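You operate a simulated robot arm through the tools that you are given. There is no shell and no other tool. Be economical: measure what you need, move in short steps, check, and stop when the job is done.

The job below is to be done with a simulated robot arm. You get a single attempt, and the scene is never put back.

## Task
Lock the cake in the LINE 1 lidded box; set the day dial to WED and its slider to PM.
Fine: the cake on the square steel tray; lid on, blue catch turned over it; the cakes in the holder stay.

Only the result counts: the job must be done as asked and must still hold three seconds after the hand-in. Knocking over, shifting, dropping, spilling or breaking anything else fails it. Lids that push on must go on centred and level and be pressed home; caps that screw on are set level and turned clockwise until they are tight.

## Robot
A 7-joint arm with a two-finger parallel gripper, fixed in place. Base frame: the origin is at the foot of the arm, x ahead of it, y to its left, z up; the work surface is at about z = 830. Units: mm, degrees, N and s.
With the tool pointing down near the work surface it reaches from about 300 to 700 mm from the base axis. Its first joint turns from -66.0 to 66.0 degrees. Payload 1.57 kg.
Tool frame: the origin (TCP) lies between the finger pads and is the grasp point; the fingertips stand 30 mm ahead of it; z points along the fingers, y is the line along which they close. Largest opening 110 mm; finger width 24, thickness 12; the body of the gripper, 48 by 112 mm, starts 78 mm behind the TCP.
Orientation is that of the tool frame in the base frame, as a unit quaternion [w, x, y, z]. With the fingers straight down and closing along the base's y, the tool's x points along the base's -x, its y along +y and its z along -z.

## Interface
- The arm moves only by the tool send_rows. Its argument "deltas" is a list of rows, each a list of 7 numbers: the turn, a rotation vector about the tool's x, y, z in degrees, then the shift along the tool's x, y, z in mm, then the gripper command, from -1 (shut) to 1 (fully open), values between in proportion. In form: [[ax, ay, az, tx, ty, tz, gripper], ...]. A call has 1 to 20 rows; each row shifts and turns the commanded pose from where the row before left it, along the tool's axes as they then stand. Each row takes 0.2 s and may step no farther than 50 mm and 8.6 degrees from the row before; otherwise, or with a gripper value out of range, the whole call is refused. Where a pose cannot be reached the arm comes as near as it can. A force on the tool above 90 N (or 10 N above the force at the start of the call, whichever is more), or a blocked arm, ends the call early, and 0.2 s more pass. The fingers move at their own pace (about 108 mm/s each) and stop on an object; they squeeze with about 37 N. The grip force told is the motor's: it shows also when the fingers shut on nothing. Time passes only in rows, and 0.2 s behind the last, so rows that do not move let the fingers close. It gives the time, the measured TCP pose, the force on the tool (base axes), the opening and the grip force at its end, in the units of the frame above (readings bear some noise), with the torque about the TCP (base axes, N m) and any sound that the robot's microphone picked up.
- Cameras (640 x 400 px; columns grow to the right, rows downward): "scene" is fixed at [166.3, -426.7, 1395.7]; the picture's right is [0.65, -0.76, 0.00], its down [-0.61, -0.51, -0.61] and it looks along [0.46, 0.39, -0.79] (base axes); focal length 214 px, centre (320, 200). "wrist" rides on the gripper at [70, 16, -141] in the tool frame; the picture's right is [-0.23, 0.97, 0.00], its down [-0.86, -0.20, -0.48] and it looks along [-0.47, -0.11, 0.88] (tool axes); focal length 222 px, centre (320, 200). There is no depth. A picture from a camera that has moved, and an enlarged one, comes with that camera's place and axes in the base frame and with its lens. The place of the scene camera against the robot may be out by one fixed shift of up to 25 mm in any direction.
- snapshot(camera): a new picture of that camera. It takes no simulated time.
- inspect(camera, box): a new picture of the part [left, top, right, bottom] of that camera's present view, enlarged. It takes no simulated time.
- finish_job(): hands the job in; it is judged then, once.

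Work in short steps. Places have to be worked out from the pictures, the camera data and where the tool is seen: move nearer, look again, correct. Check each grasp and each placing, and mend what went wrong. You have 120 turns and 76 pictures in all, those below and enlarged ones among them. Open the gripper and draw the arm clear of the work before you hand the job in, unless the task says otherwise; then end with one line.

The tools are called after "Call:" by a JSON object that holds its "name" and its "arguments". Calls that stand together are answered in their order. send_rows: Moves the arm, as the interface text tells. Its arguments: {"type":"object","properties":{"deltas":{"type":"array"}},"required":["deltas"]} The other tools are called the same way: snapshot (camera) takes a picture; inspect (camera, box) takes an enlarged picture of a part of a camera's view; finish_job () hands the job in.

At the start:

```text
t: 0.0
tool_pos: [417.4, -52.2, 1232.8]
ee_rot: [0.0, 0.0, 1.0, 0.0]
contact_force: [-0.1, -0.5, 0.3]
wrist_torque: [0.0, 0.02, -0.02]
opening: 110.0
gripper_force: 0.1
```

scene: 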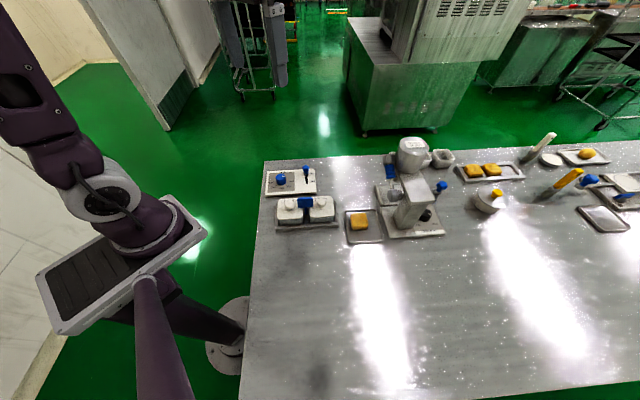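
wrist: 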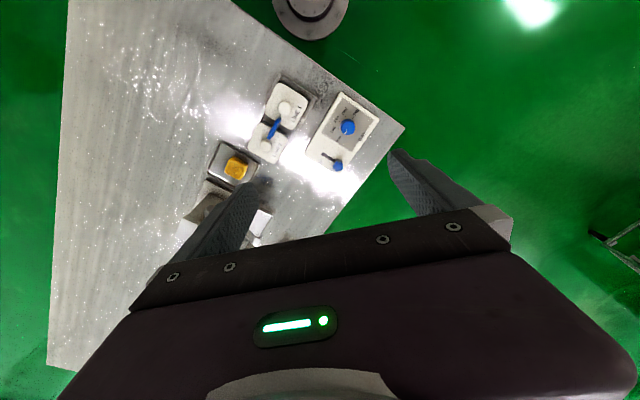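

The scene shows a panel with dial and slider, a double lidded box with a blue catch, a cake on a tray and other clutter. I look closer at these.

Call:
{"name": "inspect", "arguments": {"camera": "scene", "box": [250, 130, 450, 255]}}

Call:
{"name": "inspect", "arguments": {"camera": "scene", "box": [440, 120, 640, 245]}}

Call:
{"name": "inspect", "arguments": {"camera": "wrist", "box": [170, 60, 410, 210]}}

```text
3.20 times, centred on (350, 192) of scene
camera zoom: at [166.3, -426.7, 1395.7], right [0.65, -0.76, 0.0], down [-0.61, -0.51, -0.61], along [0.46, 0.39, -0.79], focal length 686 px, centre (224, 224)
```

zoom: 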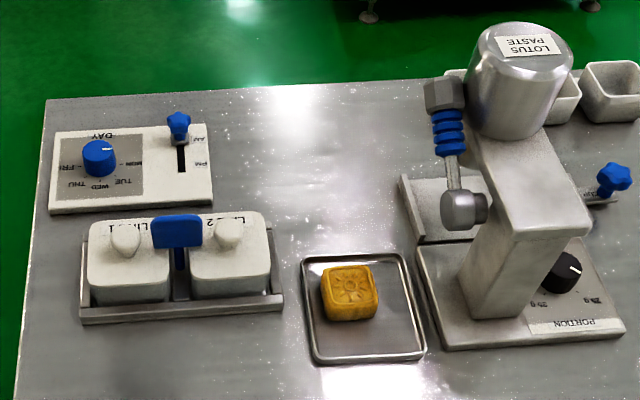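

```text
3.20 times, centred on (540, 182) of scene
camera zoom: at [166.3, -426.7, 1395.7], right [0.65, -0.76, 0.0], down [-0.61, -0.51, -0.61], along [0.46, 0.39, -0.79], focal length 686 px, centre (-384, 256)
```

zoom: 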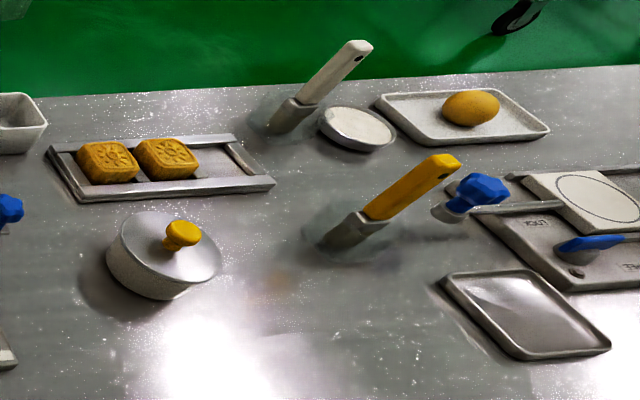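

```text
2.67 times, centred on (290, 135) of wrist
camera zoom: at [348.3, -34.5, 1374.4], right [0.23, 0.97, 0.0], down [0.86, -0.2, 0.48], along [0.47, -0.11, -0.88], focal length 592 px, centre (400, 373)
```

zoom: 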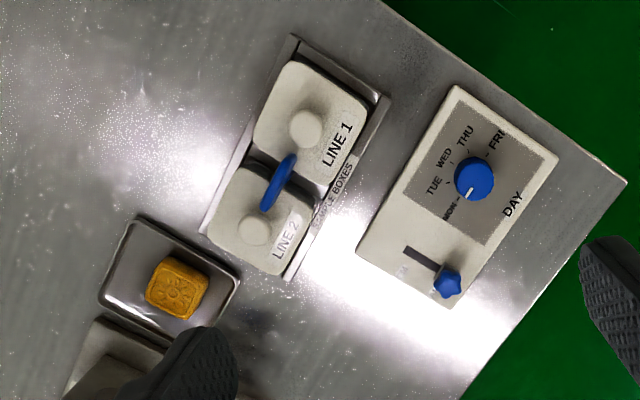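

I place the LINE 1 lid knob near (383,-115), the dial near (454,3), the slider near (539,-36) and the cake near (490,-280). I move lower over the box for a better look.

Call:
{"name": "send_rows", "arguments": {"deltas": [[0, 0, 0, -8, -20, 40, 1], [0, 0, 0, -8, -20, 40, 1], [0, 0, 0, -8, -20, 40, 1], [0, 0, 0, -8, -20, 40, 1], [0, 0, 0, 0, 0, 0, 1]]}}

Call:
{"name": "snapshot", "arguments": {"camera": "wrist"}}

Call:
{"name": "inspect", "arguments": {"camera": "wrist", "box": [220, 0, 480, 162]}}

```text
t: 1.2
tool_pos: [450.1, -132.4, 1073.0]
ee_rot: [0.0, 0.0, 1.0, 0.0]
contact_force: [-0.8, -0.2, -1.3]
wrist_torque: [-0.02, 0.01, -0.02]
opening: 110.0
gripper_force: 0.0
```

```text
70 pictures are left
camera wrist: at [380.6, -114.8, 1213.6], right [0.23, 0.97, 0.0], down [0.86, -0.2, 0.48], along [0.47, -0.11, -0.88], focal length 222 px, centre (320, 200)
```

wrist: 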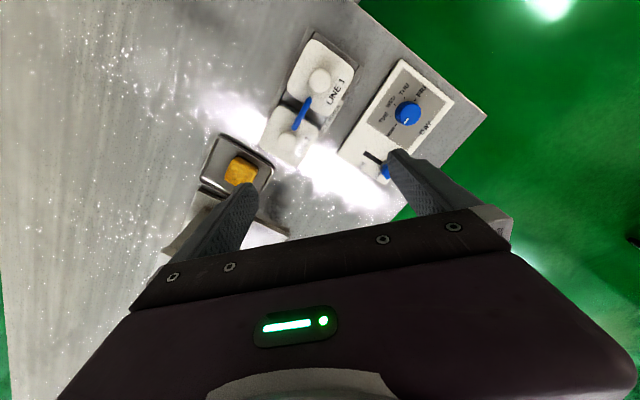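

```text
2.46 times, centred on (350, 81) of wrist
camera zoom: at [380.6, -114.8, 1213.6], right [0.23, 0.97, 0.0], down [0.86, -0.2, 0.48], along [0.47, -0.11, -0.88], focal length 547 px, centre (246, 493)
```

zoom: 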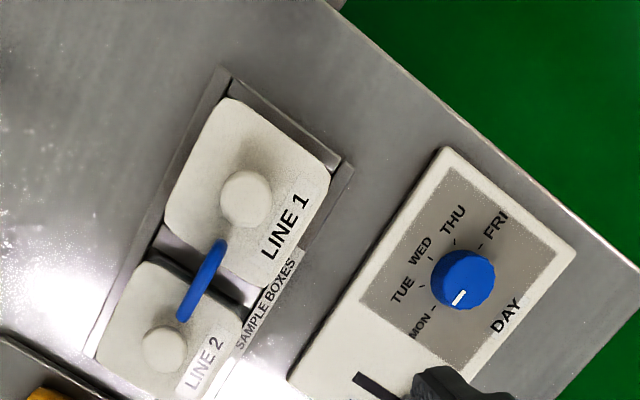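

The LINE 1 lid knob sits straight under the camera at about (380,-115) and LINE 2's at about (446,-178). I zoom in on the catch and on the dial.

Call:
{"name": "inspect", "arguments": {"camera": "scene", "box": [262, 155, 352, 245]}}

Call:
{"name": "inspect", "arguments": {"camera": "wrist", "box": [255, 20, 375, 180]}}

```text
4.44 times, centred on (307, 200) of scene
camera zoom: at [166.3, -426.7, 1395.7], right [0.65, -0.76, 0.0], down [-0.61, -0.51, -0.61], along [0.46, 0.39, -0.79], focal length 953 px, centre (378, 200)
```

zoom: 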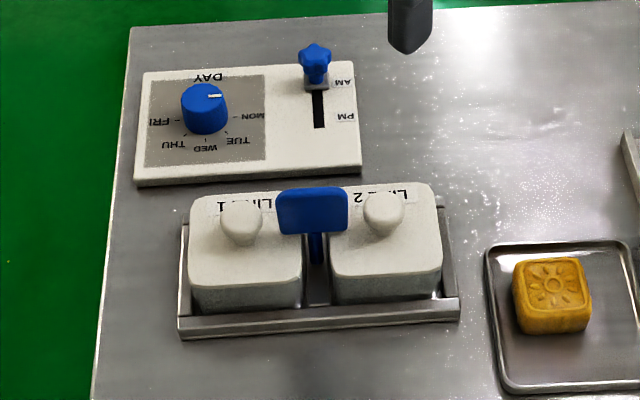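

```text
2.50 times, centred on (315, 100) of wrist
camera zoom: at [380.6, -114.8, 1213.6], right [0.23, 0.97, 0.0], down [0.86, -0.2, 0.48], along [0.47, -0.11, -0.88], focal length 555 px, centre (332, 450)
```

zoom: 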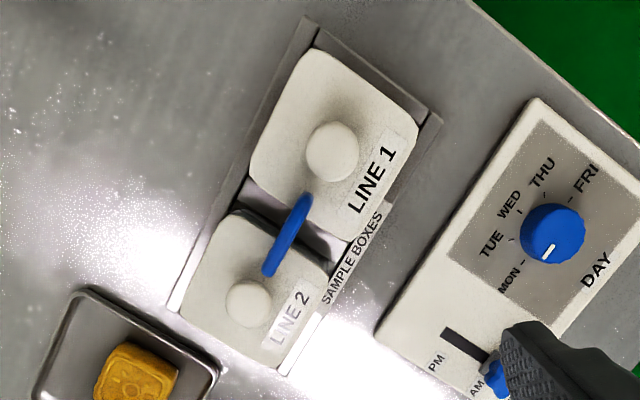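

The catch is an upright blue wing on a post between the boxes, lying along the LINE 1–LINE 2 line and overlapping both lids, near (414,-147). I hover above it with the tool turned about 43.7° so the fingers close across the wing.

Call:
{"name": "send_rows", "arguments": {"deltas": [[0, 0, 0, 18, -7, 10, 1], [0, 0, 0, 18, -8, 10, 1], [0, 0, 8.5, 0, 0, 10, 1], [0, 0, 8.5, 0, 0, 10, 1], [0, 0, 8.5, 0, 0, 10, 1], [0, 0, 8.5, 0, 0, 10, 1], [0, 0, 8.5, 0, 0, 0, 1], [0, 0, 1.2, 0, 0, 0, 1]]}}

Call:
{"name": "snapshot", "arguments": {"camera": "wrist"}}

Call:
{"name": "inspect", "arguments": {"camera": "scene", "box": [242, 120, 362, 240]}}

```text
t: 3.0
tool_pos: [414.3, -147.5, 1013.2]
ee_rot: [-0.001, 0.373, 0.928, -0.001]
contact_force: [-0.6, -0.2, -0.7]
wrist_torque: [0.01, 0.03, -0.01]
opening: 110.2
gripper_force: 0.0
```

```text
66 pictures are left
camera wrist: at [374.7, -86.0, 1154.1], right [0.84, 0.55, 0.0], down [0.48, -0.74, 0.48], along [0.26, -0.4, -0.88], focal length 222 px, centre (320, 200)
```

wrist: 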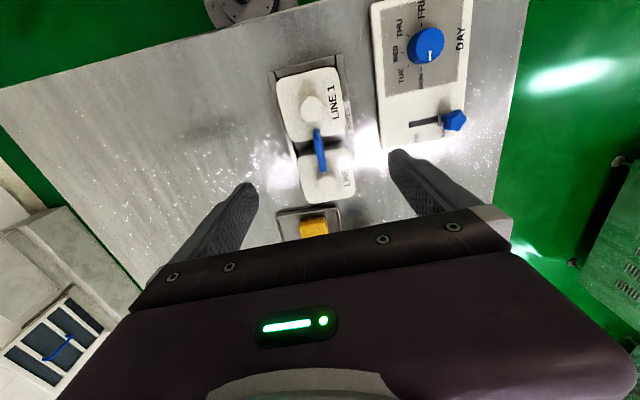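

```text
3.33 times, centred on (302, 180) of scene
camera zoom: at [166.3, -426.7, 1395.7], right [0.65, -0.76, 0.0], down [-0.61, -0.51, -0.61], along [0.46, 0.39, -0.79], focal length 715 px, centre (380, 267)
```

zoom: 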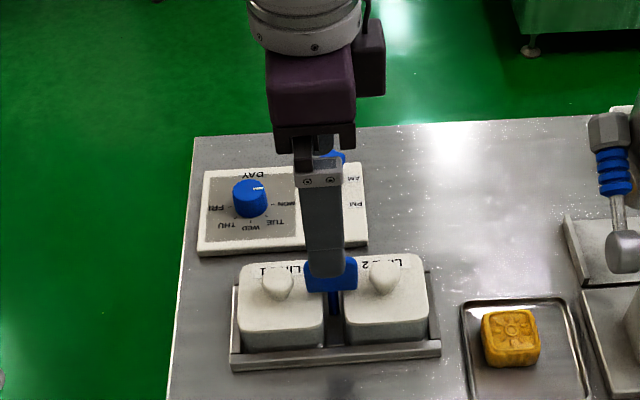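

The wing looks a few degrees further round than my fingers, at about (415,-148). I zoom in to refine that before descending.

Call:
{"name": "inspect", "arguments": {"camera": "wrist", "box": [260, 50, 380, 210]}}

Call:
{"name": "inspect", "arguments": {"camera": "wrist", "box": [370, 0, 490, 150]}}

```text
2.50 times, centred on (320, 130) of wrist
camera zoom: at [374.7, -86.0, 1154.1], right [0.84, 0.55, 0.0], down [0.48, -0.74, 0.48], along [0.26, -0.4, -0.88], focal length 555 px, centre (320, 375)
```

zoom: 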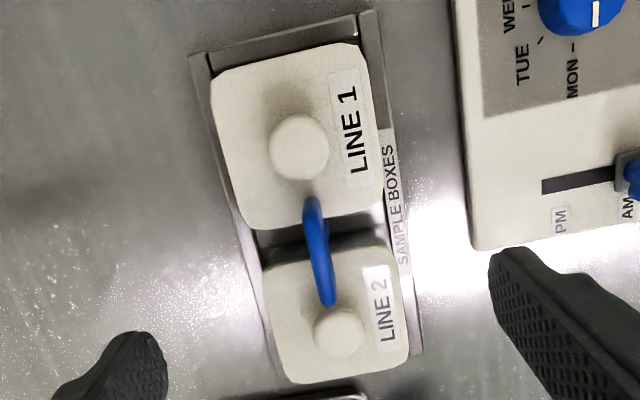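

```text
2.67 times, centred on (430, 75) of wrist
camera zoom: at [374.7, -86.0, 1154.1], right [0.84, 0.55, 0.0], down [0.48, -0.74, 0.48], along [0.26, -0.4, -0.88], focal length 592 px, centre (27, 533)
```

zoom: 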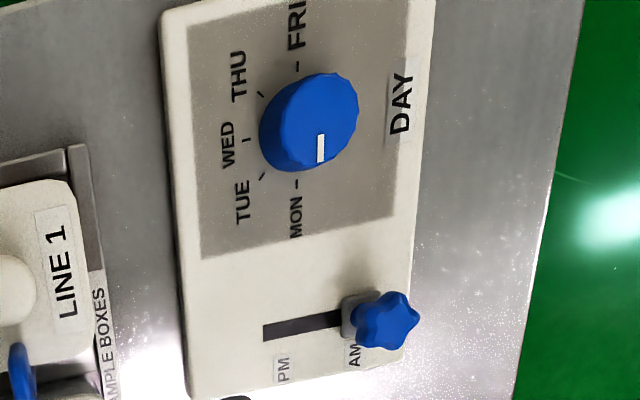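

The wing runs at about -48.4°, centred near (413,-145.5), with its top near z 922. The dial mark is on MON, so WED is 90° clockwise. I turn another 4.6°, go down to TCP z 925 with the fingers half open, then close.

Call:
{"name": "send_rows", "arguments": {"deltas": [[0, 0, 4.6, 2, 0.6, 0, -0.09], [0, 0, 0, 0, 0, 30, -0.09], [0, 0, 0, 0, 0, 30, -0.09], [0, 0, 0, 0, 0, 15, -0.09], [0, 0, 0, 0, 0, 13, -0.09], [0, 0, 0, 0, 0, 0, -0.09]]}}

Call:
{"name": "inspect", "arguments": {"camera": "wrist", "box": [200, 0, 440, 220]}}

Call:
{"name": "inspect", "arguments": {"camera": "scene", "box": [262, 155, 352, 245]}}

```text
t: 4.4
tool_pos: [412.1, -145.0, 925.5]
ee_rot: [0.0, 0.409, 0.913, 0.001]
contact_force: [-0.9, 0.2, 0.4]
wrist_torque: [0.01, 0.01, 0.0]
opening: 50.0
gripper_force: 0.0
```

```text
1.82 times, centred on (320, 110) of wrist
camera zoom: at [378.3, -80.9, 1066.4], right [0.88, 0.48, 0.0], down [0.42, -0.77, 0.48], along [0.23, -0.42, -0.88], focal length 404 px, centre (320, 364)
```

zoom: 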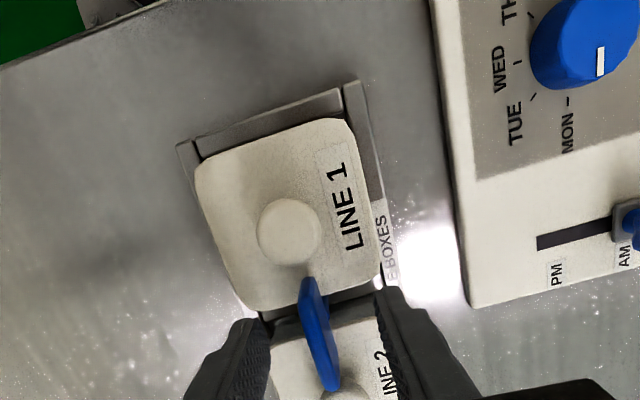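

```text
4.44 times, centred on (307, 200) of scene
camera zoom: at [166.3, -426.7, 1395.7], right [0.65, -0.76, 0.0], down [-0.61, -0.51, -0.61], along [0.46, 0.39, -0.79], focal length 953 px, centre (378, 200)
```

zoom: 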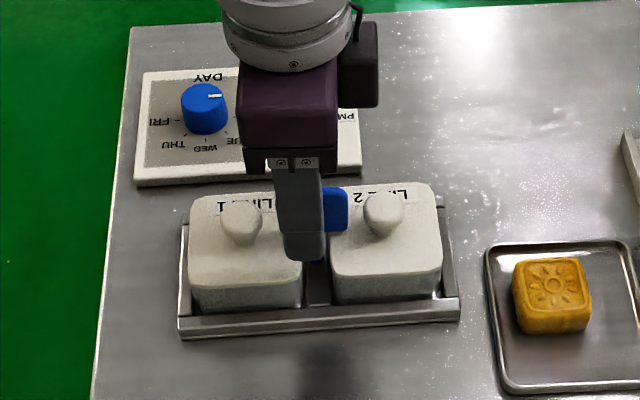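

The wing is centred between the fingers, and the grip centre is about 4 mm towards LINE 1. I shift that and close on the wing.

Call:
{"name": "send_rows", "arguments": {"deltas": [[0, 0, 0, -4, 0, 0, -0.09], [0, 0, 0, 0, 0, 0, -1], [0, 0, 0, 0, 0, 0, -1], [0, 0, 0, 0, 0, 0, -1]]}}

```text
t: 5.4
tool_pos: [415.4, -148.9, 925.3]
ee_rot: [-0.001, 0.409, 0.912, -0.001]
contact_force: [-7.9, -8.6, -2.4]
wrist_torque: [0.06, 0.16, 0.65]
opening: 8.7
gripper_force: 28.3
```

The wing is gripped (8.7 mm). I turn it counter-clockwise in a short first step and watch the torque.

Call:
{"name": "send_rows", "arguments": {"deltas": [[0, 0, 0, 0, -1, 0, -1], [0, 0, -5, 0, 0, 0, -1], [0, 0, -5, 0, 0, 0, -1]]}}

```text
t: 6.2
tool_pos: [414.1, -149.3, 924.8]
ee_rot: [0.001, 0.328, 0.945, 0.0]
contact_force: [-3.7, -1.0, -5.7]
wrist_torque: [-0.25, -0.19, -0.04]
opening: 7.9
gripper_force: 26.5
```

The wing turns freely with little torque, so I carry on.

Call:
{"name": "send_rows", "arguments": {"deltas": [[0, 0, -8, 0, 0, 0, -1], [0, 0, -8, 0, 0, 0, -1], [0, 0, -8, 0, 0, 0, -1], [0, 0, -8, 0, 0, 0, -1], [0, 0, -8, 0, 0, 0, -1], [0, 0, 0, 0, 0, 0, -1]]}}

Call:
{"name": "snapshot", "arguments": {"camera": "wrist"}}

Call:
{"name": "inspect", "arguments": {"camera": "scene", "box": [262, 155, 352, 245]}}

```text
t: 7.6
tool_pos: [415.1, -148.5, 924.5]
ee_rot: [0.0, -0.017, 1.0, 0.001]
contact_force: [-0.5, 9.8, -4.2]
wrist_torque: [0.3, -0.06, -0.02]
opening: 7.7
gripper_force: 26.9
```

```text
60 pictures are left
camera wrist: at [344.5, -133.3, 1066.4], right [0.2, 0.98, 0.0], down [0.86, -0.17, 0.48], along [0.47, -0.09, -0.88], focal length 222 px, centre (320, 200)
```

wrist: 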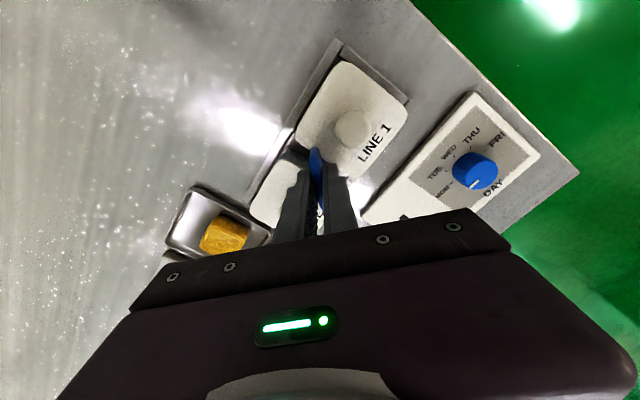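

```text
4.44 times, centred on (307, 200) of scene
camera zoom: at [166.4, -426.5, 1395.8], right [0.65, -0.76, 0.0], down [-0.61, -0.51, -0.61], along [0.46, 0.39, -0.79], focal length 953 px, centre (378, 200)
```

zoom: 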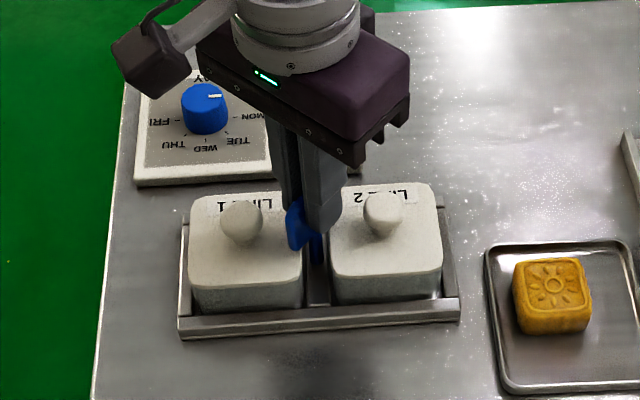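

The wing follows the gripper with 50° done. I complete about 42° more to bring it across the gap.

Call:
{"name": "send_rows", "arguments": {"deltas": [[0, 0, -8.4, 0, 0, 0, -1], [0, 0, -8.4, 0, 0, 0, -1], [0, 0, -8.4, 0, 0, 0, -1], [0, 0, -8.4, 0, 0, 0, -1], [0, 0, -7, 0, 0, 0, -1], [0, 0, 0, 0, 0, 0, -1]]}}

Call:
{"name": "inspect", "arguments": {"camera": "wrist", "box": [200, 0, 440, 240]}}

```text
t: 9.0
tool_pos: [414.2, -148.3, 925.1]
ee_rot: [0.0, -0.362, 0.932, 0.0]
contact_force: [-8.7, 20.0, 6.2]
wrist_torque: [0.6, 0.15, 0.01]
opening: 7.6
gripper_force: 26.8
```

```text
1.67 times, centred on (320, 120) of wrist
camera zoom: at [352.3, -182.2, 1066.4], right [-0.49, 0.87, 0.0], down [0.77, 0.43, 0.48], along [0.42, 0.23, -0.88], focal length 370 px, centre (320, 333)
```

zoom: 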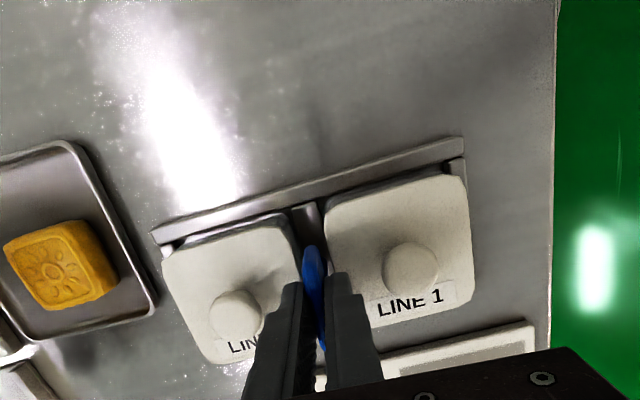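

The wing now stands across the gap. The force shows the tool pulling about 2 mm away from the axis, so I ease that, open slightly and rise.

Call:
{"name": "send_rows", "arguments": {"deltas": [[0, 0, 0, 0, 2, 0, -1], [0, 0, 0, 0, 0, 0, -0.55], [0, 0, 0, 0, 0, 0, -0.55], [0, 0, 0, 0, 0, -15, -0.55], [0, 0, 0, 0, 0, -30, -0.55], [0, 0, 0, 0, 0, -45, -0.55], [0, 0, 0, 0, 0, -20, 0]]}}

Call:
{"name": "snapshot", "arguments": {"camera": "wrist"}}

Call:
{"name": "inspect", "arguments": {"camera": "scene", "box": [262, 155, 352, 245]}}

```text
t: 10.6
tool_pos: [414.7, -147.3, 1035.9]
ee_rot: [0.0, -0.361, 0.933, -0.001]
contact_force: [0.3, -0.6, -0.8]
wrist_torque: [-0.01, -0.01, 0.01]
opening: 55.0
gripper_force: 0.1
```

```text
57 pictures are left
camera wrist: at [351.5, -181.6, 1177.0], right [-0.49, 0.87, 0.0], down [0.77, 0.43, 0.48], along [0.42, 0.23, -0.88], focal length 222 px, centre (320, 200)
```

wrist: 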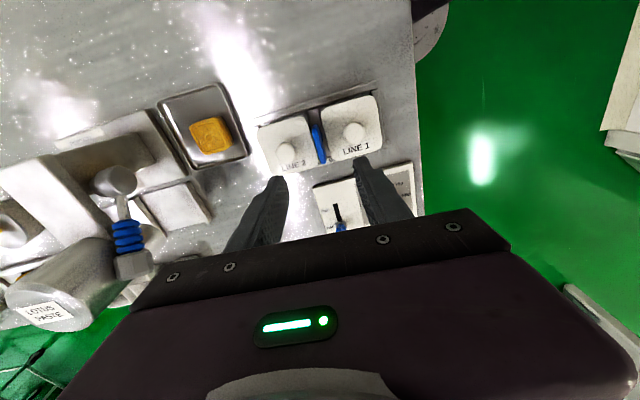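

```text
4.44 times, centred on (307, 200) of scene
camera zoom: at [166.3, -426.7, 1395.7], right [0.65, -0.76, 0.0], down [-0.61, -0.51, -0.61], along [0.46, 0.39, -0.79], focal length 953 px, centre (378, 200)
```

zoom: 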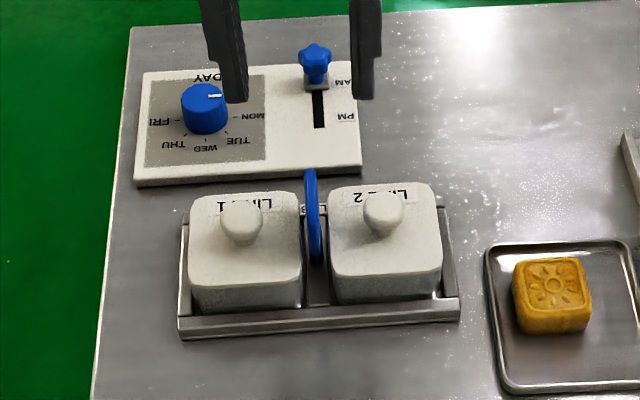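

The wing is across the gap and both lids are free. I put LINE 1's knob at (381,-115.5), top at about z 893, and move above it to descend part way and check.

Call:
{"name": "send_rows", "arguments": {"deltas": [[0, 0, 0, 3, 23, 0, -0.16], [0, 0, 0, 0, 23, 0, -0.16], [0, 0, 0, 0, 0, 40, -0.16], [0, 0, 0, 0, 0, 40, -0.16], [0, 0, 0, 0, 0, 0, -0.16]]}}

Call:
{"name": "inspect", "arguments": {"camera": "wrist", "box": [200, 40, 440, 240]}}

Call:
{"name": "inspect", "arguments": {"camera": "scene", "box": [262, 155, 352, 245]}}

```text
t: 11.8
tool_pos: [377.8, -115.8, 954.8]
ee_rot: [0.0, -0.361, 0.933, 0.0]
contact_force: [1.0, 0.6, -0.1]
wrist_torque: [0.01, -0.02, 0.0]
opening: 46.1
gripper_force: 0.1
```

```text
2.00 times, centred on (320, 140) of wrist
camera zoom: at [316.9, -149.3, 1095.6], right [-0.49, 0.87, 0.0], down [0.77, 0.43, 0.48], along [0.42, 0.23, -0.88], focal length 444 px, centre (320, 320)
```

zoom: 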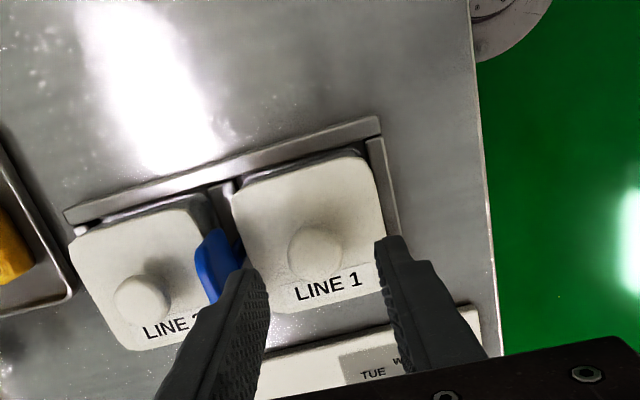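

```text
4.44 times, centred on (307, 200) of scene
camera zoom: at [166.3, -426.7, 1395.7], right [0.65, -0.76, 0.0], down [-0.61, -0.51, -0.61], along [0.46, 0.39, -0.79], focal length 953 px, centre (378, 200)
```

zoom: 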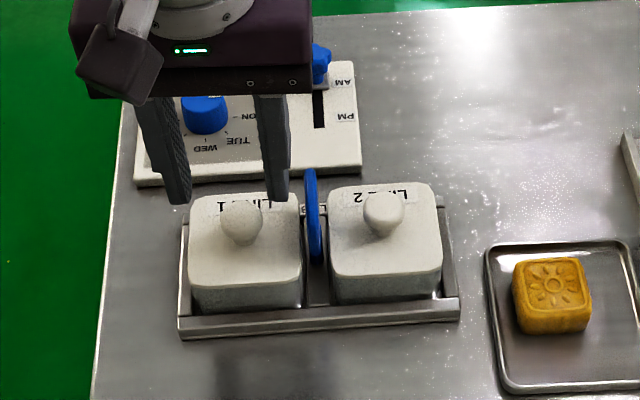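

The knob centre works out at about (382.5,-115.5). I correct by 5 mm, narrow the opening to keep clear of the wing, lower to z 907 and close.

Call:
{"name": "send_rows", "arguments": {"deltas": [[0, 0, 0, -3.7, -2.9, 0, -0.27], [0, 0, 0, 0, 0, 20, -0.27], [0, 0, 0, 0, 0, 14, -0.27], [0, 0, 0, 0, 0, 14, -0.27], [0, 0, 0, 0, 0, 0, -0.27]]}}

Call:
{"name": "inspect", "arguments": {"camera": "wrist", "box": [200, 40, 440, 240]}}

Call:
{"name": "inspect", "arguments": {"camera": "scene", "box": [262, 155, 352, 245]}}

```text
t: 13.0
tool_pos: [385.0, -115.1, 907.8]
ee_rot: [0.001, -0.36, 0.933, -0.001]
contact_force: [-1.0, 1.9, 15.3]
wrist_torque: [0.05, 0.04, 0.03]
opening: 40.3
gripper_force: 0.1
```

```text
2.00 times, centred on (320, 140) of wrist
camera zoom: at [322.2, -149.0, 1048.4], right [-0.49, 0.87, 0.0], down [0.77, 0.43, 0.48], along [0.42, 0.23, -0.88], focal length 444 px, centre (320, 320)
```

zoom: 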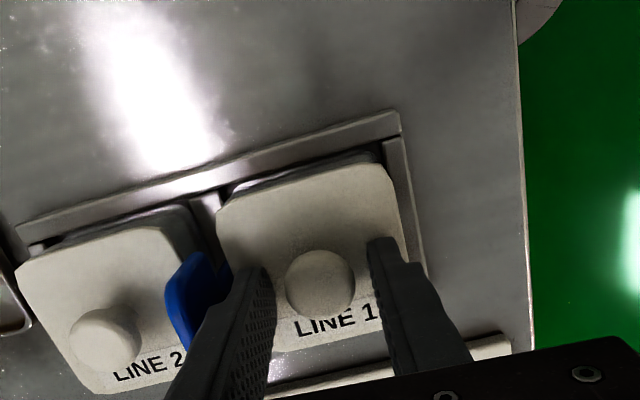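

```text
4.44 times, centred on (307, 200) of scene
camera zoom: at [166.1, -426.6, 1395.8], right [0.65, -0.76, 0.0], down [-0.61, -0.51, -0.61], along [0.46, 0.39, -0.79], focal length 953 px, centre (378, 200)
```

zoom: 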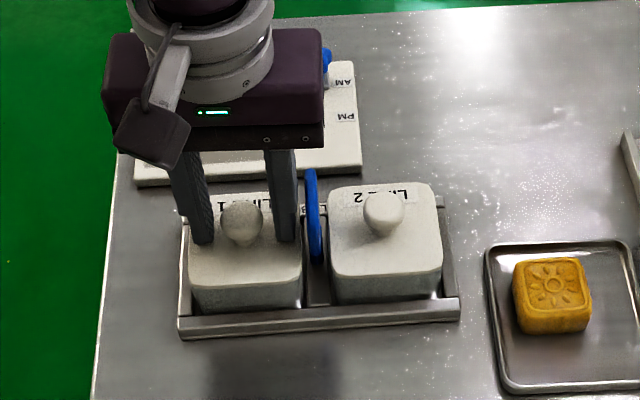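

The 15 N upward force shows the tips resting on the lid at z about 878. I rise 4 mm and close on the knob.

Call:
{"name": "send_rows", "arguments": {"deltas": [[0, 0, 0, 0, 0, -4, -0.27], [0, 0, 0, 0, 0, 0, -1], [0, 0, 0, 0, 0, 0, -1], [0, 0, 0, 0, 0, 0, -1]]}}

```text
t: 14.0
tool_pos: [384.2, -116.2, 910.2]
ee_rot: [0.0, -0.36, 0.933, 0.0]
contact_force: [-0.2, 0.5, 0.4]
wrist_torque: [-0.03, -0.04, 0.0]
opening: 24.9
gripper_force: 36.4
heard: snap
```

I have the knob at 24.9 mm. The snap was probably the lid seating under the touch. I lift slowly.

Call:
{"name": "send_rows", "arguments": {"deltas": [[0, 0, 0, 0, 0, -5, -1], [0, 0, 0, 0, 0, -10, -1], [0, 0, 0, 0, 0, -15, -1], [0, 0, 0, 0, 0, -20, -1], [0, 0, 0, 0, 0, 0, -1]]}}

Call:
{"name": "snapshot", "arguments": {"camera": "wrist"}}

Call:
{"name": "inspect", "arguments": {"camera": "scene", "box": [262, 155, 352, 245]}}

```text
t: 15.2
tool_pos: [385.9, -116.1, 961.7]
ee_rot: [0.0, -0.361, 0.933, 0.0]
contact_force: [-0.1, -0.5, -0.1]
wrist_torque: [-0.01, -0.03, 0.02]
opening: 24.8
gripper_force: 37.1
```

```text
51 pictures are left
camera wrist: at [322.1, -148.8, 1102.3], right [-0.49, 0.87, 0.0], down [0.77, 0.43, 0.48], along [0.42, 0.23, -0.88], focal length 222 px, centre (320, 200)
```

wrist: 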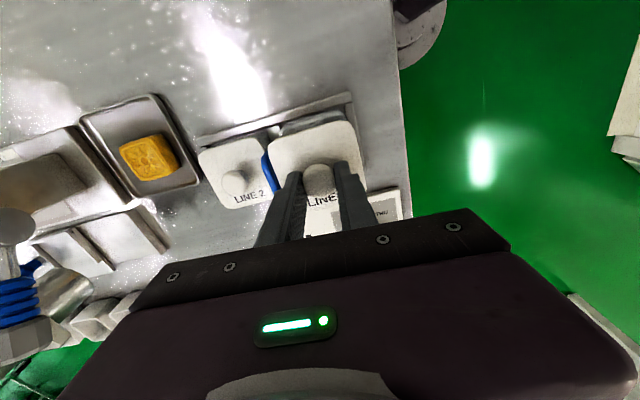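

```text
4.44 times, centred on (307, 200) of scene
camera zoom: at [166.3, -426.7, 1395.7], right [0.65, -0.76, 0.0], down [-0.61, -0.51, -0.61], along [0.46, 0.39, -0.79], focal length 953 px, centre (378, 200)
```

zoom: 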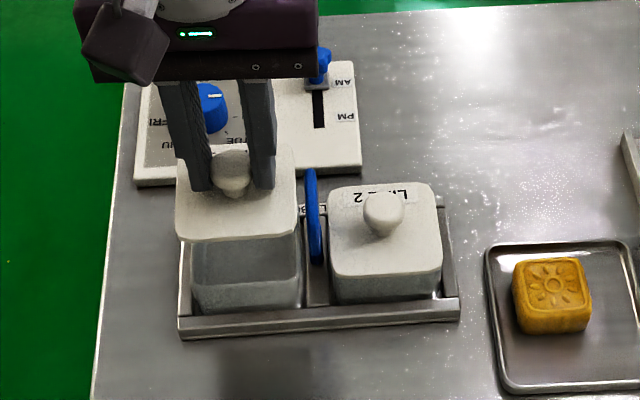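

The lid is off cleanly, and its seated grip pose was (384.2,-116.2,910.2). I carry it off perpendicular to the boxes towards free table at about (340,-215).

Call:
{"name": "send_rows", "arguments": {"deltas": [[0, 0, 0, 0, 0, -20, -1], [0, 0, 0, 33, 0, 0, -1], [0, 0, 0, 33, 0, 0, -1], [0, 0, 0, 33.5, 0, 0, -1], [0, 0, 0, 0, -21, 0, -1], [0, 0, 0, 0, -22, 0, -1], [0, 0, 0, 0, 0, 40, -1], [0, 0, 0, 0, 0, 35, -1], [0, 0, 0, 0, 0, 0, -1]]}}

Call:
{"name": "snapshot", "arguments": {"camera": "scene"}}

Call:
{"name": "snapshot", "arguments": {"camera": "wrist"}}

```text
t: 17.2
tool_pos: [339.6, -213.5, 905.3]
ee_rot: [0.0, -0.361, 0.933, -0.001]
contact_force: [0.5, 0.2, 0.5]
wrist_torque: [-0.01, -0.01, 0.04]
opening: 24.8
gripper_force: 36.3
```

```text
49 pictures are left
```

scene: 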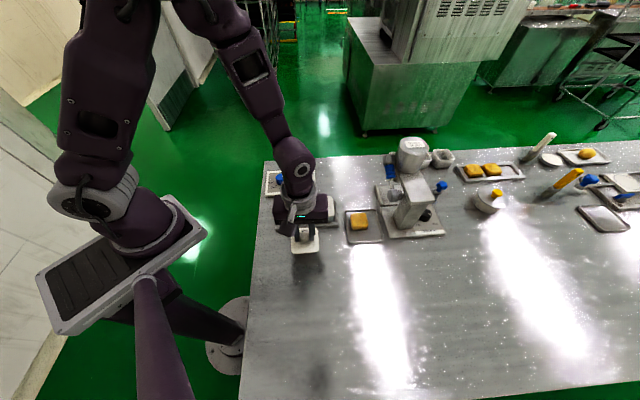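

```text
48 pictures are left
camera wrist: at [277.5, -246.9, 1047.2], right [-0.49, 0.87, 0.0], down [0.77, 0.43, 0.48], along [0.42, 0.23, -0.88], focal length 222 px, centre (320, 200)
```

wrist: 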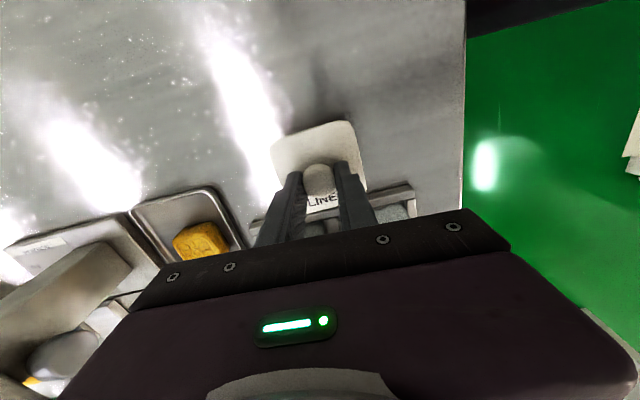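

The lid hangs over clear table. I lower it gently till it touches.

Call:
{"name": "send_rows", "arguments": {"deltas": [[0, 0, 0, 0, 0, 15, -1], [0, 0, 0, 0, 0, 8, -1], [0, 0, 0, 0, 0, 3, -1], [0, 0, 0, 0, 0, 0, -1]]}}

```text
t: 18.2
tool_pos: [340.0, -213.3, 880.6]
ee_rot: [-0.001, -0.361, 0.933, 0.0]
contact_force: [-0.1, -0.8, 0.4]
wrist_torque: [-0.02, 0.03, -0.01]
opening: 24.5
gripper_force: 36.5
```

No contact yet, so I go on in 3 mm steps.

Call:
{"name": "send_rows", "arguments": {"deltas": [[0, 0, 0, 0, 0, 3, -1], [0, 0, 0, 0, 0, 3, -1], [0, 0, 0, 0, 0, 0, -1]]}}

```text
t: 19.0
tool_pos: [340.3, -214.7, 873.6]
ee_rot: [-0.001, -0.361, 0.932, 0.0]
contact_force: [1.0, 0.1, -0.6]
wrist_torque: [-0.02, 0.03, -0.03]
opening: 24.9
gripper_force: 36.9
```

Call:
{"name": "send_rows", "arguments": {"deltas": [[0, 0, 0, 0, 0, 3, -1], [0, 0, 0, 0, 0, 2, -1], [0, 0, 0, 0, 0, 0, -1]]}}

```text
t: 19.8
tool_pos: [340.1, -214.2, 869.5]
ee_rot: [0.0, -0.361, 0.933, -0.001]
contact_force: [-2.1, 2.0, 39.6]
wrist_torque: [-0.07, 0.11, -0.07]
opening: 24.9
gripper_force: 36.4
```

The lid has touched at z about 870. I relieve the push, open to 44 mm and rise.

Call:
{"name": "send_rows", "arguments": {"deltas": [[0, 0, 0, 0, 0, -2, -1], [0, 0, 0, 0, 0, 0, -0.2], [0, 0, 0, 0, 0, 0, -0.2], [0, 0, 0, 0, 0, -30, -0.2], [0, 0, 0, 0, 0, -40, 0.3], [0, 0, 0, 0, 0, -40, 0.3], [0, 0, 0, 0, 0, -40, 0.3], [0, 0, 0, 0, 0, 0, 0.3]]}}

Call:
{"name": "snapshot", "arguments": {"camera": "wrist"}}

Call:
{"name": "inspect", "arguments": {"camera": "scene", "box": [262, 155, 402, 265]}}

```text
t: 21.6
tool_pos: [340.4, -213.8, 1021.4]
ee_rot: [0.0, -0.361, 0.932, 0.0]
contact_force: [0.1, -0.3, 0.5]
wrist_torque: [-0.01, -0.04, -0.01]
opening: 71.6
gripper_force: 0.0
```

```text
47 pictures are left
camera wrist: at [277.9, -248.0, 1162.8], right [-0.49, 0.87, 0.0], down [0.77, 0.43, 0.48], along [0.42, 0.23, -0.88], focal length 222 px, centre (320, 200)
```

wrist: 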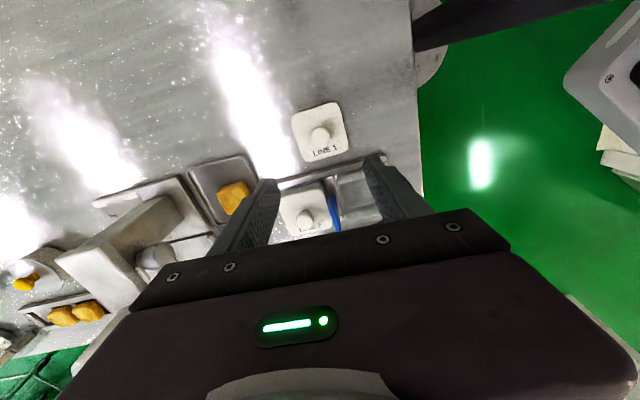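

```text
3.64 times, centred on (332, 210) of scene
camera zoom: at [166.3, -426.7, 1395.7], right [0.65, -0.76, 0.0], down [-0.61, -0.51, -0.61], along [0.46, 0.39, -0.79], focal length 780 px, centre (276, 164)
```

zoom: 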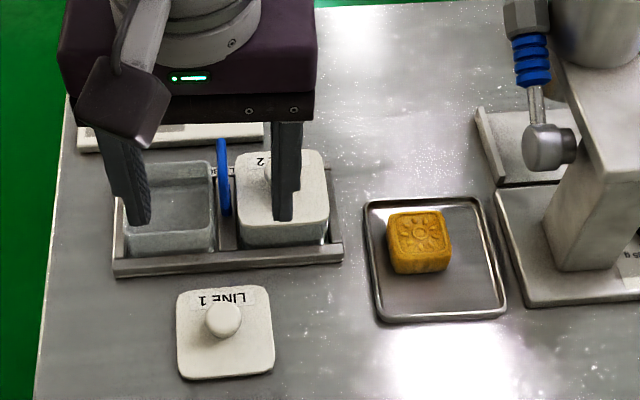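

The lid sits flat on the table and the box stands open and empty. I move nearer to the cake at about (487,-290) to measure its place and orientation.

Call:
{"name": "send_rows", "arguments": {"deltas": [[0, 0, 0, -12, -41, -10, 0.6], [0, 0, 0, -12, -41, -10, 0.6], [0, 0, 0, -12, -41, -10, 0.6], [0, 0, 0, 0, 0, 0, 0.6]]}}

Call:
{"name": "snapshot", "arguments": {"camera": "wrist"}}

Call:
{"name": "inspect", "arguments": {"camera": "wrist", "box": [240, 40, 480, 200]}}

```text
t: 22.6
tool_pos: [450.4, -280.3, 1051.2]
ee_rot: [-0.001, -0.361, 0.933, 0.0]
contact_force: [-0.6, -0.4, -0.6]
wrist_torque: [-0.01, 0.03, 0.0]
opening: 87.9
gripper_force: 0.0
```

```text
45 pictures are left
camera wrist: at [387.8, -314.0, 1193.0], right [-0.49, 0.87, 0.0], down [0.77, 0.43, 0.48], along [0.42, 0.23, -0.88], focal length 222 px, centre (320, 200)
```

wrist: 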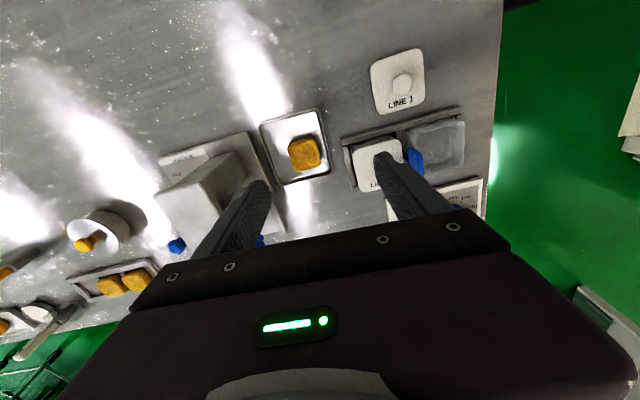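

```text
2.50 times, centred on (360, 120) of wrist
camera zoom: at [387.8, -314.0, 1193.0], right [-0.49, 0.87, 0.0], down [0.77, 0.43, 0.48], along [0.42, 0.23, -0.88], focal length 555 px, centre (220, 400)
```

zoom: 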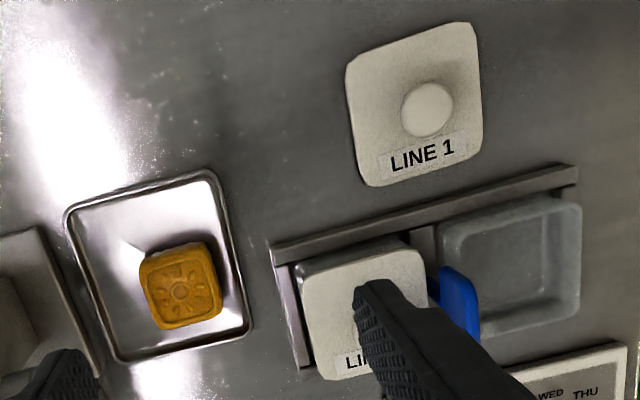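

The cake is about 43 mm square, aligned with the boxes, centred near (489,-286), and the machine tower is about 120 mm off. I move over it and go down part way to check alignment.

Call:
{"name": "send_rows", "arguments": {"deltas": [[0, 0, 0, -12.5, -15, 0, 0.3], [0, 0, 0, -12.4, -15, 0, 0.3], [0, 0, 0, 0, 0, 40, 0.3], [0, 0, 0, 0, 0, 40, 0.3], [0, 0, 0, 0, 0, 40, 0.3], [0, 0, 0, 0, 0, 0, 0.3]]}}

Call:
{"name": "snapshot", "arguments": {"camera": "wrist"}}

Call:
{"name": "inspect", "arguments": {"camera": "scene", "box": [300, 150, 440, 260]}}

```text
t: 24.0
tool_pos: [487.8, -285.4, 932.2]
ee_rot: [0.0, -0.361, 0.933, 0.0]
contact_force: [-0.6, 0.3, 0.7]
wrist_torque: [-0.03, -0.02, 0.01]
opening: 71.7
gripper_force: 0.1
```

```text
43 pictures are left
camera wrist: at [425.6, -319.6, 1072.7], right [-0.49, 0.87, 0.0], down [0.77, 0.43, 0.48], along [0.42, 0.23, -0.88], focal length 222 px, centre (320, 200)
```

wrist: 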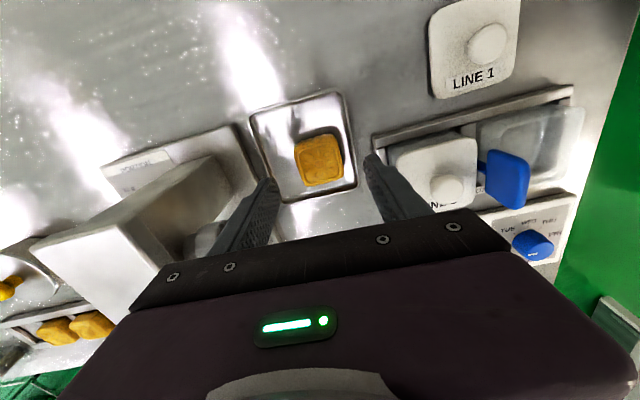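

```text
3.64 times, centred on (370, 205) of scene
camera zoom: at [166.3, -426.7, 1395.7], right [0.65, -0.76, 0.0], down [-0.61, -0.51, -0.61], along [0.46, 0.39, -0.79], focal length 780 px, centre (138, 182)
```

zoom: 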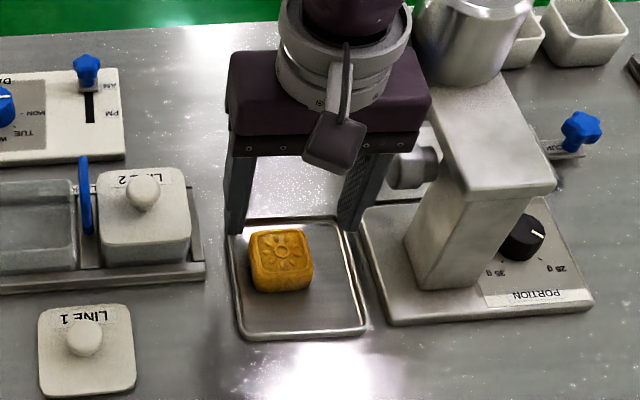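

The cake is between the fingers with good clearances, and I correct by about 2 mm. I lower so the tips reach z 849, above the tray rim, then close.

Call:
{"name": "send_rows", "arguments": {"deltas": [[0, 0, 0, 2, -1, 20, 0.15], [0, 0, 0, 0, 0, 20, 0.15], [0, 0, 0, 0, 0, 13, 0.15], [0, 0, 0, 0, 0, 0, 0.15]]}}

Call:
{"name": "inspect", "arguments": {"camera": "wrist", "box": [220, 60, 420, 220]}}

Call:
{"name": "inspect", "arguments": {"camera": "scene", "box": [330, 180, 410, 250]}}

```text
t: 25.0
tool_pos: [487.2, -288.9, 878.0]
ee_rot: [0.0, -0.361, 0.932, 0.0]
contact_force: [0.4, 0.0, -0.2]
wrist_torque: [0.02, 0.0, 0.0]
opening: 63.5
gripper_force: 0.0
```

```text
2.50 times, centred on (320, 140) of wrist
camera zoom: at [424.6, -321.9, 1019.2], right [-0.49, 0.87, 0.0], down [0.77, 0.43, 0.48], along [0.42, 0.23, -0.88], focal length 555 px, centre (320, 350)
```

zoom: 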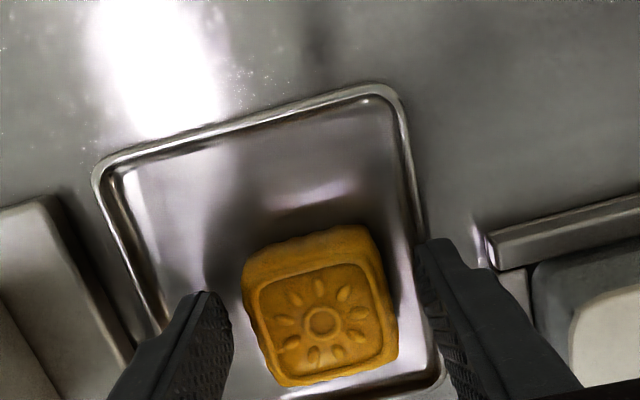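

```text
5.71 times, centred on (370, 215) of scene
camera zoom: at [166.3, -426.7, 1395.7], right [0.65, -0.76, 0.0], down [-0.61, -0.51, -0.61], along [0.46, 0.39, -0.79], focal length 1226 px, centre (34, 114)
```

zoom: 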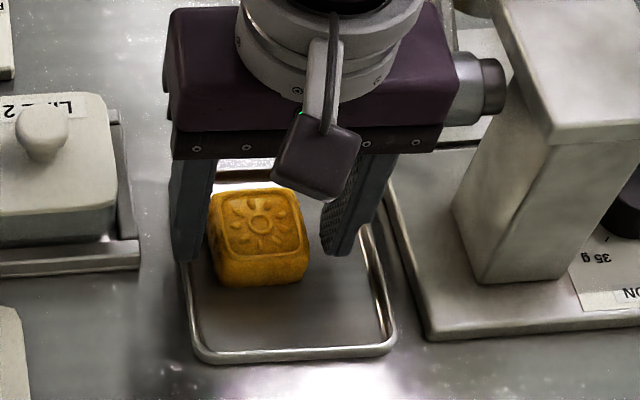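

The cake lies between the fingers, about 5 mm ahead of their mid-line. I shift 4 mm towards it and close.

Call:
{"name": "send_rows", "arguments": {"deltas": [[0, 0, 0, -4, 0, 0, 0.15], [0, 0, 0, 0, 0, 0, -0.25], [0, 0, 0, 0, 0, 0, -0.4], [0, 0, 0, 0, 0, 0, -0.6], [0, 0, 0, 0, 0, 0, -0.6]]}}

```text
t: 26.2
tool_pos: [489.8, -286.0, 878.1]
ee_rot: [0.0, -0.36, 0.933, -0.001]
contact_force: [-0.3, 0.1, 0.5]
wrist_torque: [0.02, -0.03, 0.0]
opening: 45.9
gripper_force: 36.9
```

The cake is held at 45.9 mm. I lift it well clear and carry it towards the LINE 1 box, stopping short so I can look into the box.

Call:
{"name": "send_rows", "arguments": {"deltas": [[0, 0, 0, 0, 0, -15, -0.6], [0, 0, 0, 0, 0, -40, -0.6], [0, 0, 0, 0, 0, -40, -0.6], [0, 0, 0, 0, 0, -40, -0.6], [0, 0, 0, -9, 49, 0, -0.6], [0, 0, 0, -9, 49, 0, -0.6], [0, 0, 0, -9, 49, 0, -0.6], [0, 0, 0, -9.5, 49, 0, -0.6], [0, 0, 0, 0, 0, 0, -0.6]]}}

Call:
{"name": "snapshot", "arguments": {"camera": "wrist"}}

Call:
{"name": "inspect", "arguments": {"camera": "scene", "box": [262, 155, 402, 265]}}

```text
t: 28.2
tool_pos: [385.9, -114.2, 1012.6]
ee_rot: [0.0, -0.361, 0.933, -0.001]
contact_force: [0.1, -0.6, -0.5]
wrist_torque: [0.03, 0.02, -0.01]
opening: 45.9
gripper_force: 37.1
```

```text
39 pictures are left
camera wrist: at [322.3, -148.0, 1154.5], right [-0.49, 0.87, 0.0], down [0.77, 0.43, 0.48], along [0.42, 0.23, -0.88], focal length 222 px, centre (320, 200)
```

wrist: 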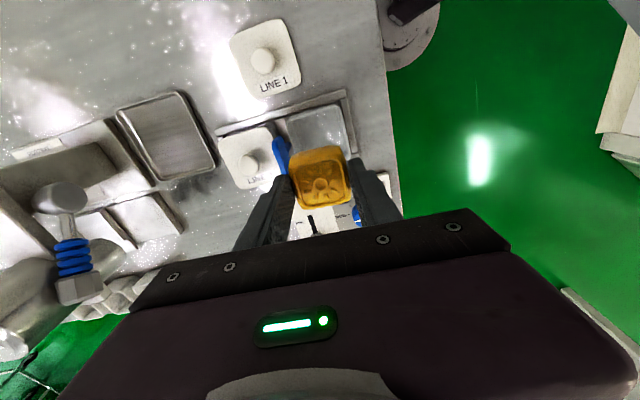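

```text
3.64 times, centred on (332, 210) of scene
camera zoom: at [166.3, -426.7, 1395.7], right [0.65, -0.76, 0.0], down [-0.61, -0.51, -0.61], along [0.46, 0.39, -0.79], focal length 780 px, centre (276, 164)
```

zoom: 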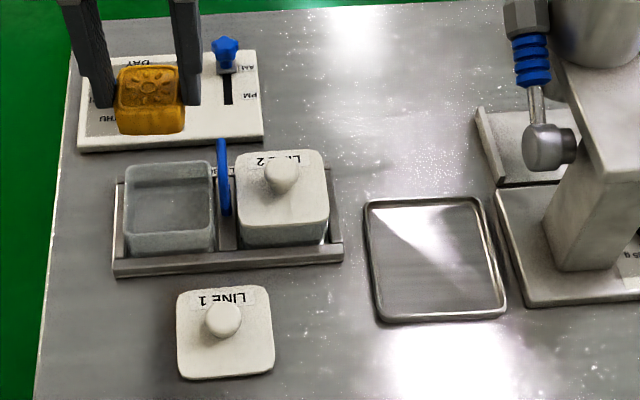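

The box is in clear view, so I enlarge it to compare its opening with the 70 mm finger-plus-cake span.

Call:
{"name": "inspect", "arguments": {"camera": "scene", "box": [274, 172, 354, 242]}}

```text
5.71 times, centred on (314, 207) of scene
camera zoom: at [166.3, -426.7, 1395.7], right [0.65, -0.76, 0.0], down [-0.61, -0.51, -0.61], along [0.46, 0.39, -0.79], focal length 1226 px, centre (354, 160)
```

zoom: 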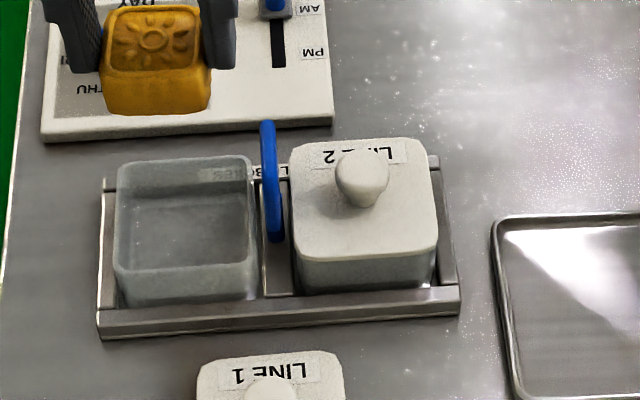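

The box opening is about 70 mm, the same as cake plus fingers, so the fingers can't go deep. I'll bring the tips level with the rim (z about 873), which puts the cake 15 mm into the box, and release there. First I go down part way and check centring.

Call:
{"name": "send_rows", "arguments": {"deltas": [[0, 0, 0, 2.6, -0.3, 30, -0.6], [0, 0, 0, 0, 0, 30, -0.6], [0, 0, 0, 0, 0, 24, -0.6], [0, 0, 0, 0, 0, 0, -0.6]]}}

Call:
{"name": "inspect", "arguments": {"camera": "wrist", "box": [220, 60, 420, 220]}}

Call:
{"name": "inspect", "arguments": {"camera": "scene", "box": [274, 172, 354, 242]}}

```text
t: 29.2
tool_pos: [384.3, -117.8, 928.4]
ee_rot: [0.0, -0.361, 0.933, 0.0]
contact_force: [-0.1, -0.2, -1.2]
wrist_torque: [0.02, -0.03, 0.0]
opening: 45.8
gripper_force: 37.1
```

```text
2.50 times, centred on (320, 140) of wrist
camera zoom: at [321.5, -150.9, 1070.6], right [-0.49, 0.87, 0.0], down [0.77, 0.43, 0.48], along [0.42, 0.23, -0.88], focal length 555 px, centre (320, 350)
```

zoom: 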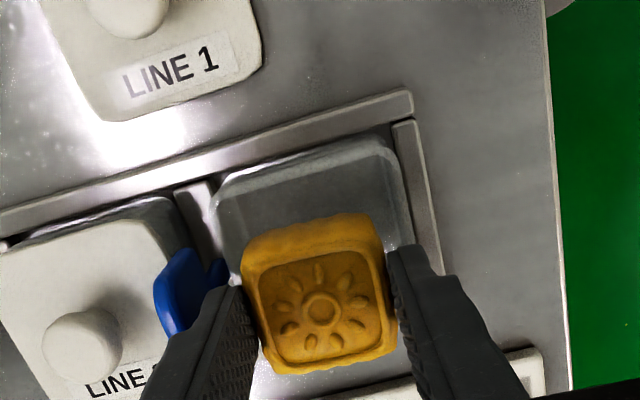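

```text
5.71 times, centred on (314, 207) of scene
camera zoom: at [166.4, -426.7, 1395.7], right [0.65, -0.76, 0.0], down [-0.61, -0.51, -0.61], along [0.46, 0.39, -0.79], focal length 1226 px, centre (354, 160)
```

zoom: 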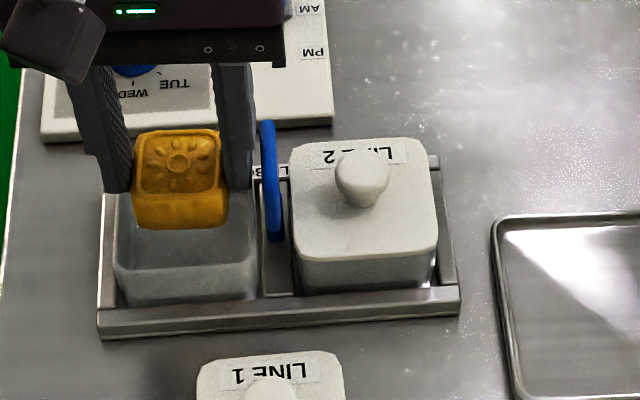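

The cake is centred over the box. I lower until the tips are about at rim level, keeping an eye on force.

Call:
{"name": "send_rows", "arguments": {"deltas": [[0, 0, 0, 0, 0, 12, -0.6], [0, 0, 0, 0, 0, 7, -0.6], [0, 0, 0, 0, 0, 5, -0.6], [0, 0, 0, 0, 0, 0, -0.6]]}}

Call:
{"name": "inspect", "arguments": {"camera": "scene", "box": [274, 172, 354, 242]}}

Call:
{"name": "inspect", "arguments": {"camera": "wrist", "box": [220, 60, 420, 220]}}

```text
t: 30.2
tool_pos: [383.1, -116.5, 905.1]
ee_rot: [0.0, -0.361, 0.933, 0.0]
contact_force: [-0.1, -0.6, -0.5]
wrist_torque: [-0.03, 0.01, -0.01]
opening: 45.7
gripper_force: 37.2
```

```text
5.71 times, centred on (314, 207) of scene
camera zoom: at [166.3, -426.7, 1395.7], right [0.65, -0.76, 0.0], down [-0.61, -0.51, -0.61], along [0.46, 0.39, -0.79], focal length 1226 px, centre (354, 160)
```

zoom: 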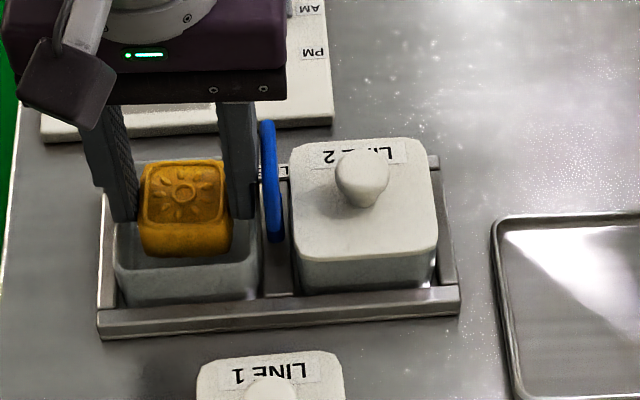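

```text
2.50 times, centred on (320, 140) of wrist
camera zoom: at [321.3, -151.0, 1046.3], right [-0.49, 0.87, 0.0], down [0.77, 0.43, 0.48], along [0.42, 0.23, -0.88], focal length 555 px, centre (320, 350)
```

zoom: 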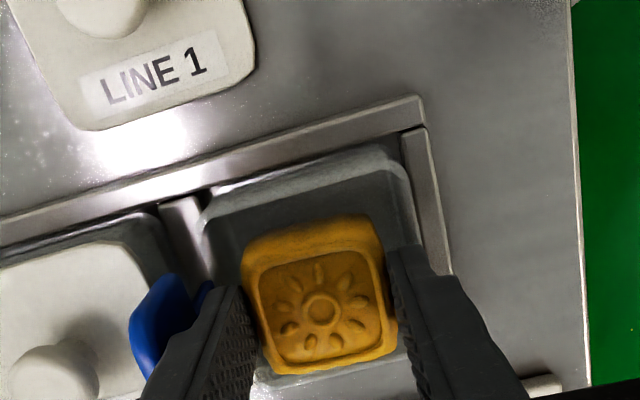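

No contact yet. I probe further down in small steps to shorten the drop.

Call:
{"name": "send_rows", "arguments": {"deltas": [[0, 0, 0, 0, 0, 2, -0.6], [0, 0, 0, 0, 0, 2, -0.6], [0, 0, 0, 0, 0, 0, -0.6]]}}

```text
t: 31.0
tool_pos: [384.7, -119.0, 903.2]
ee_rot: [0.001, -0.362, 0.932, -0.002]
contact_force: [-5.8, 9.6, 88.6]
wrist_torque: [1.07, 1.06, 0.03]
opening: 46.0
gripper_force: 37.0
```

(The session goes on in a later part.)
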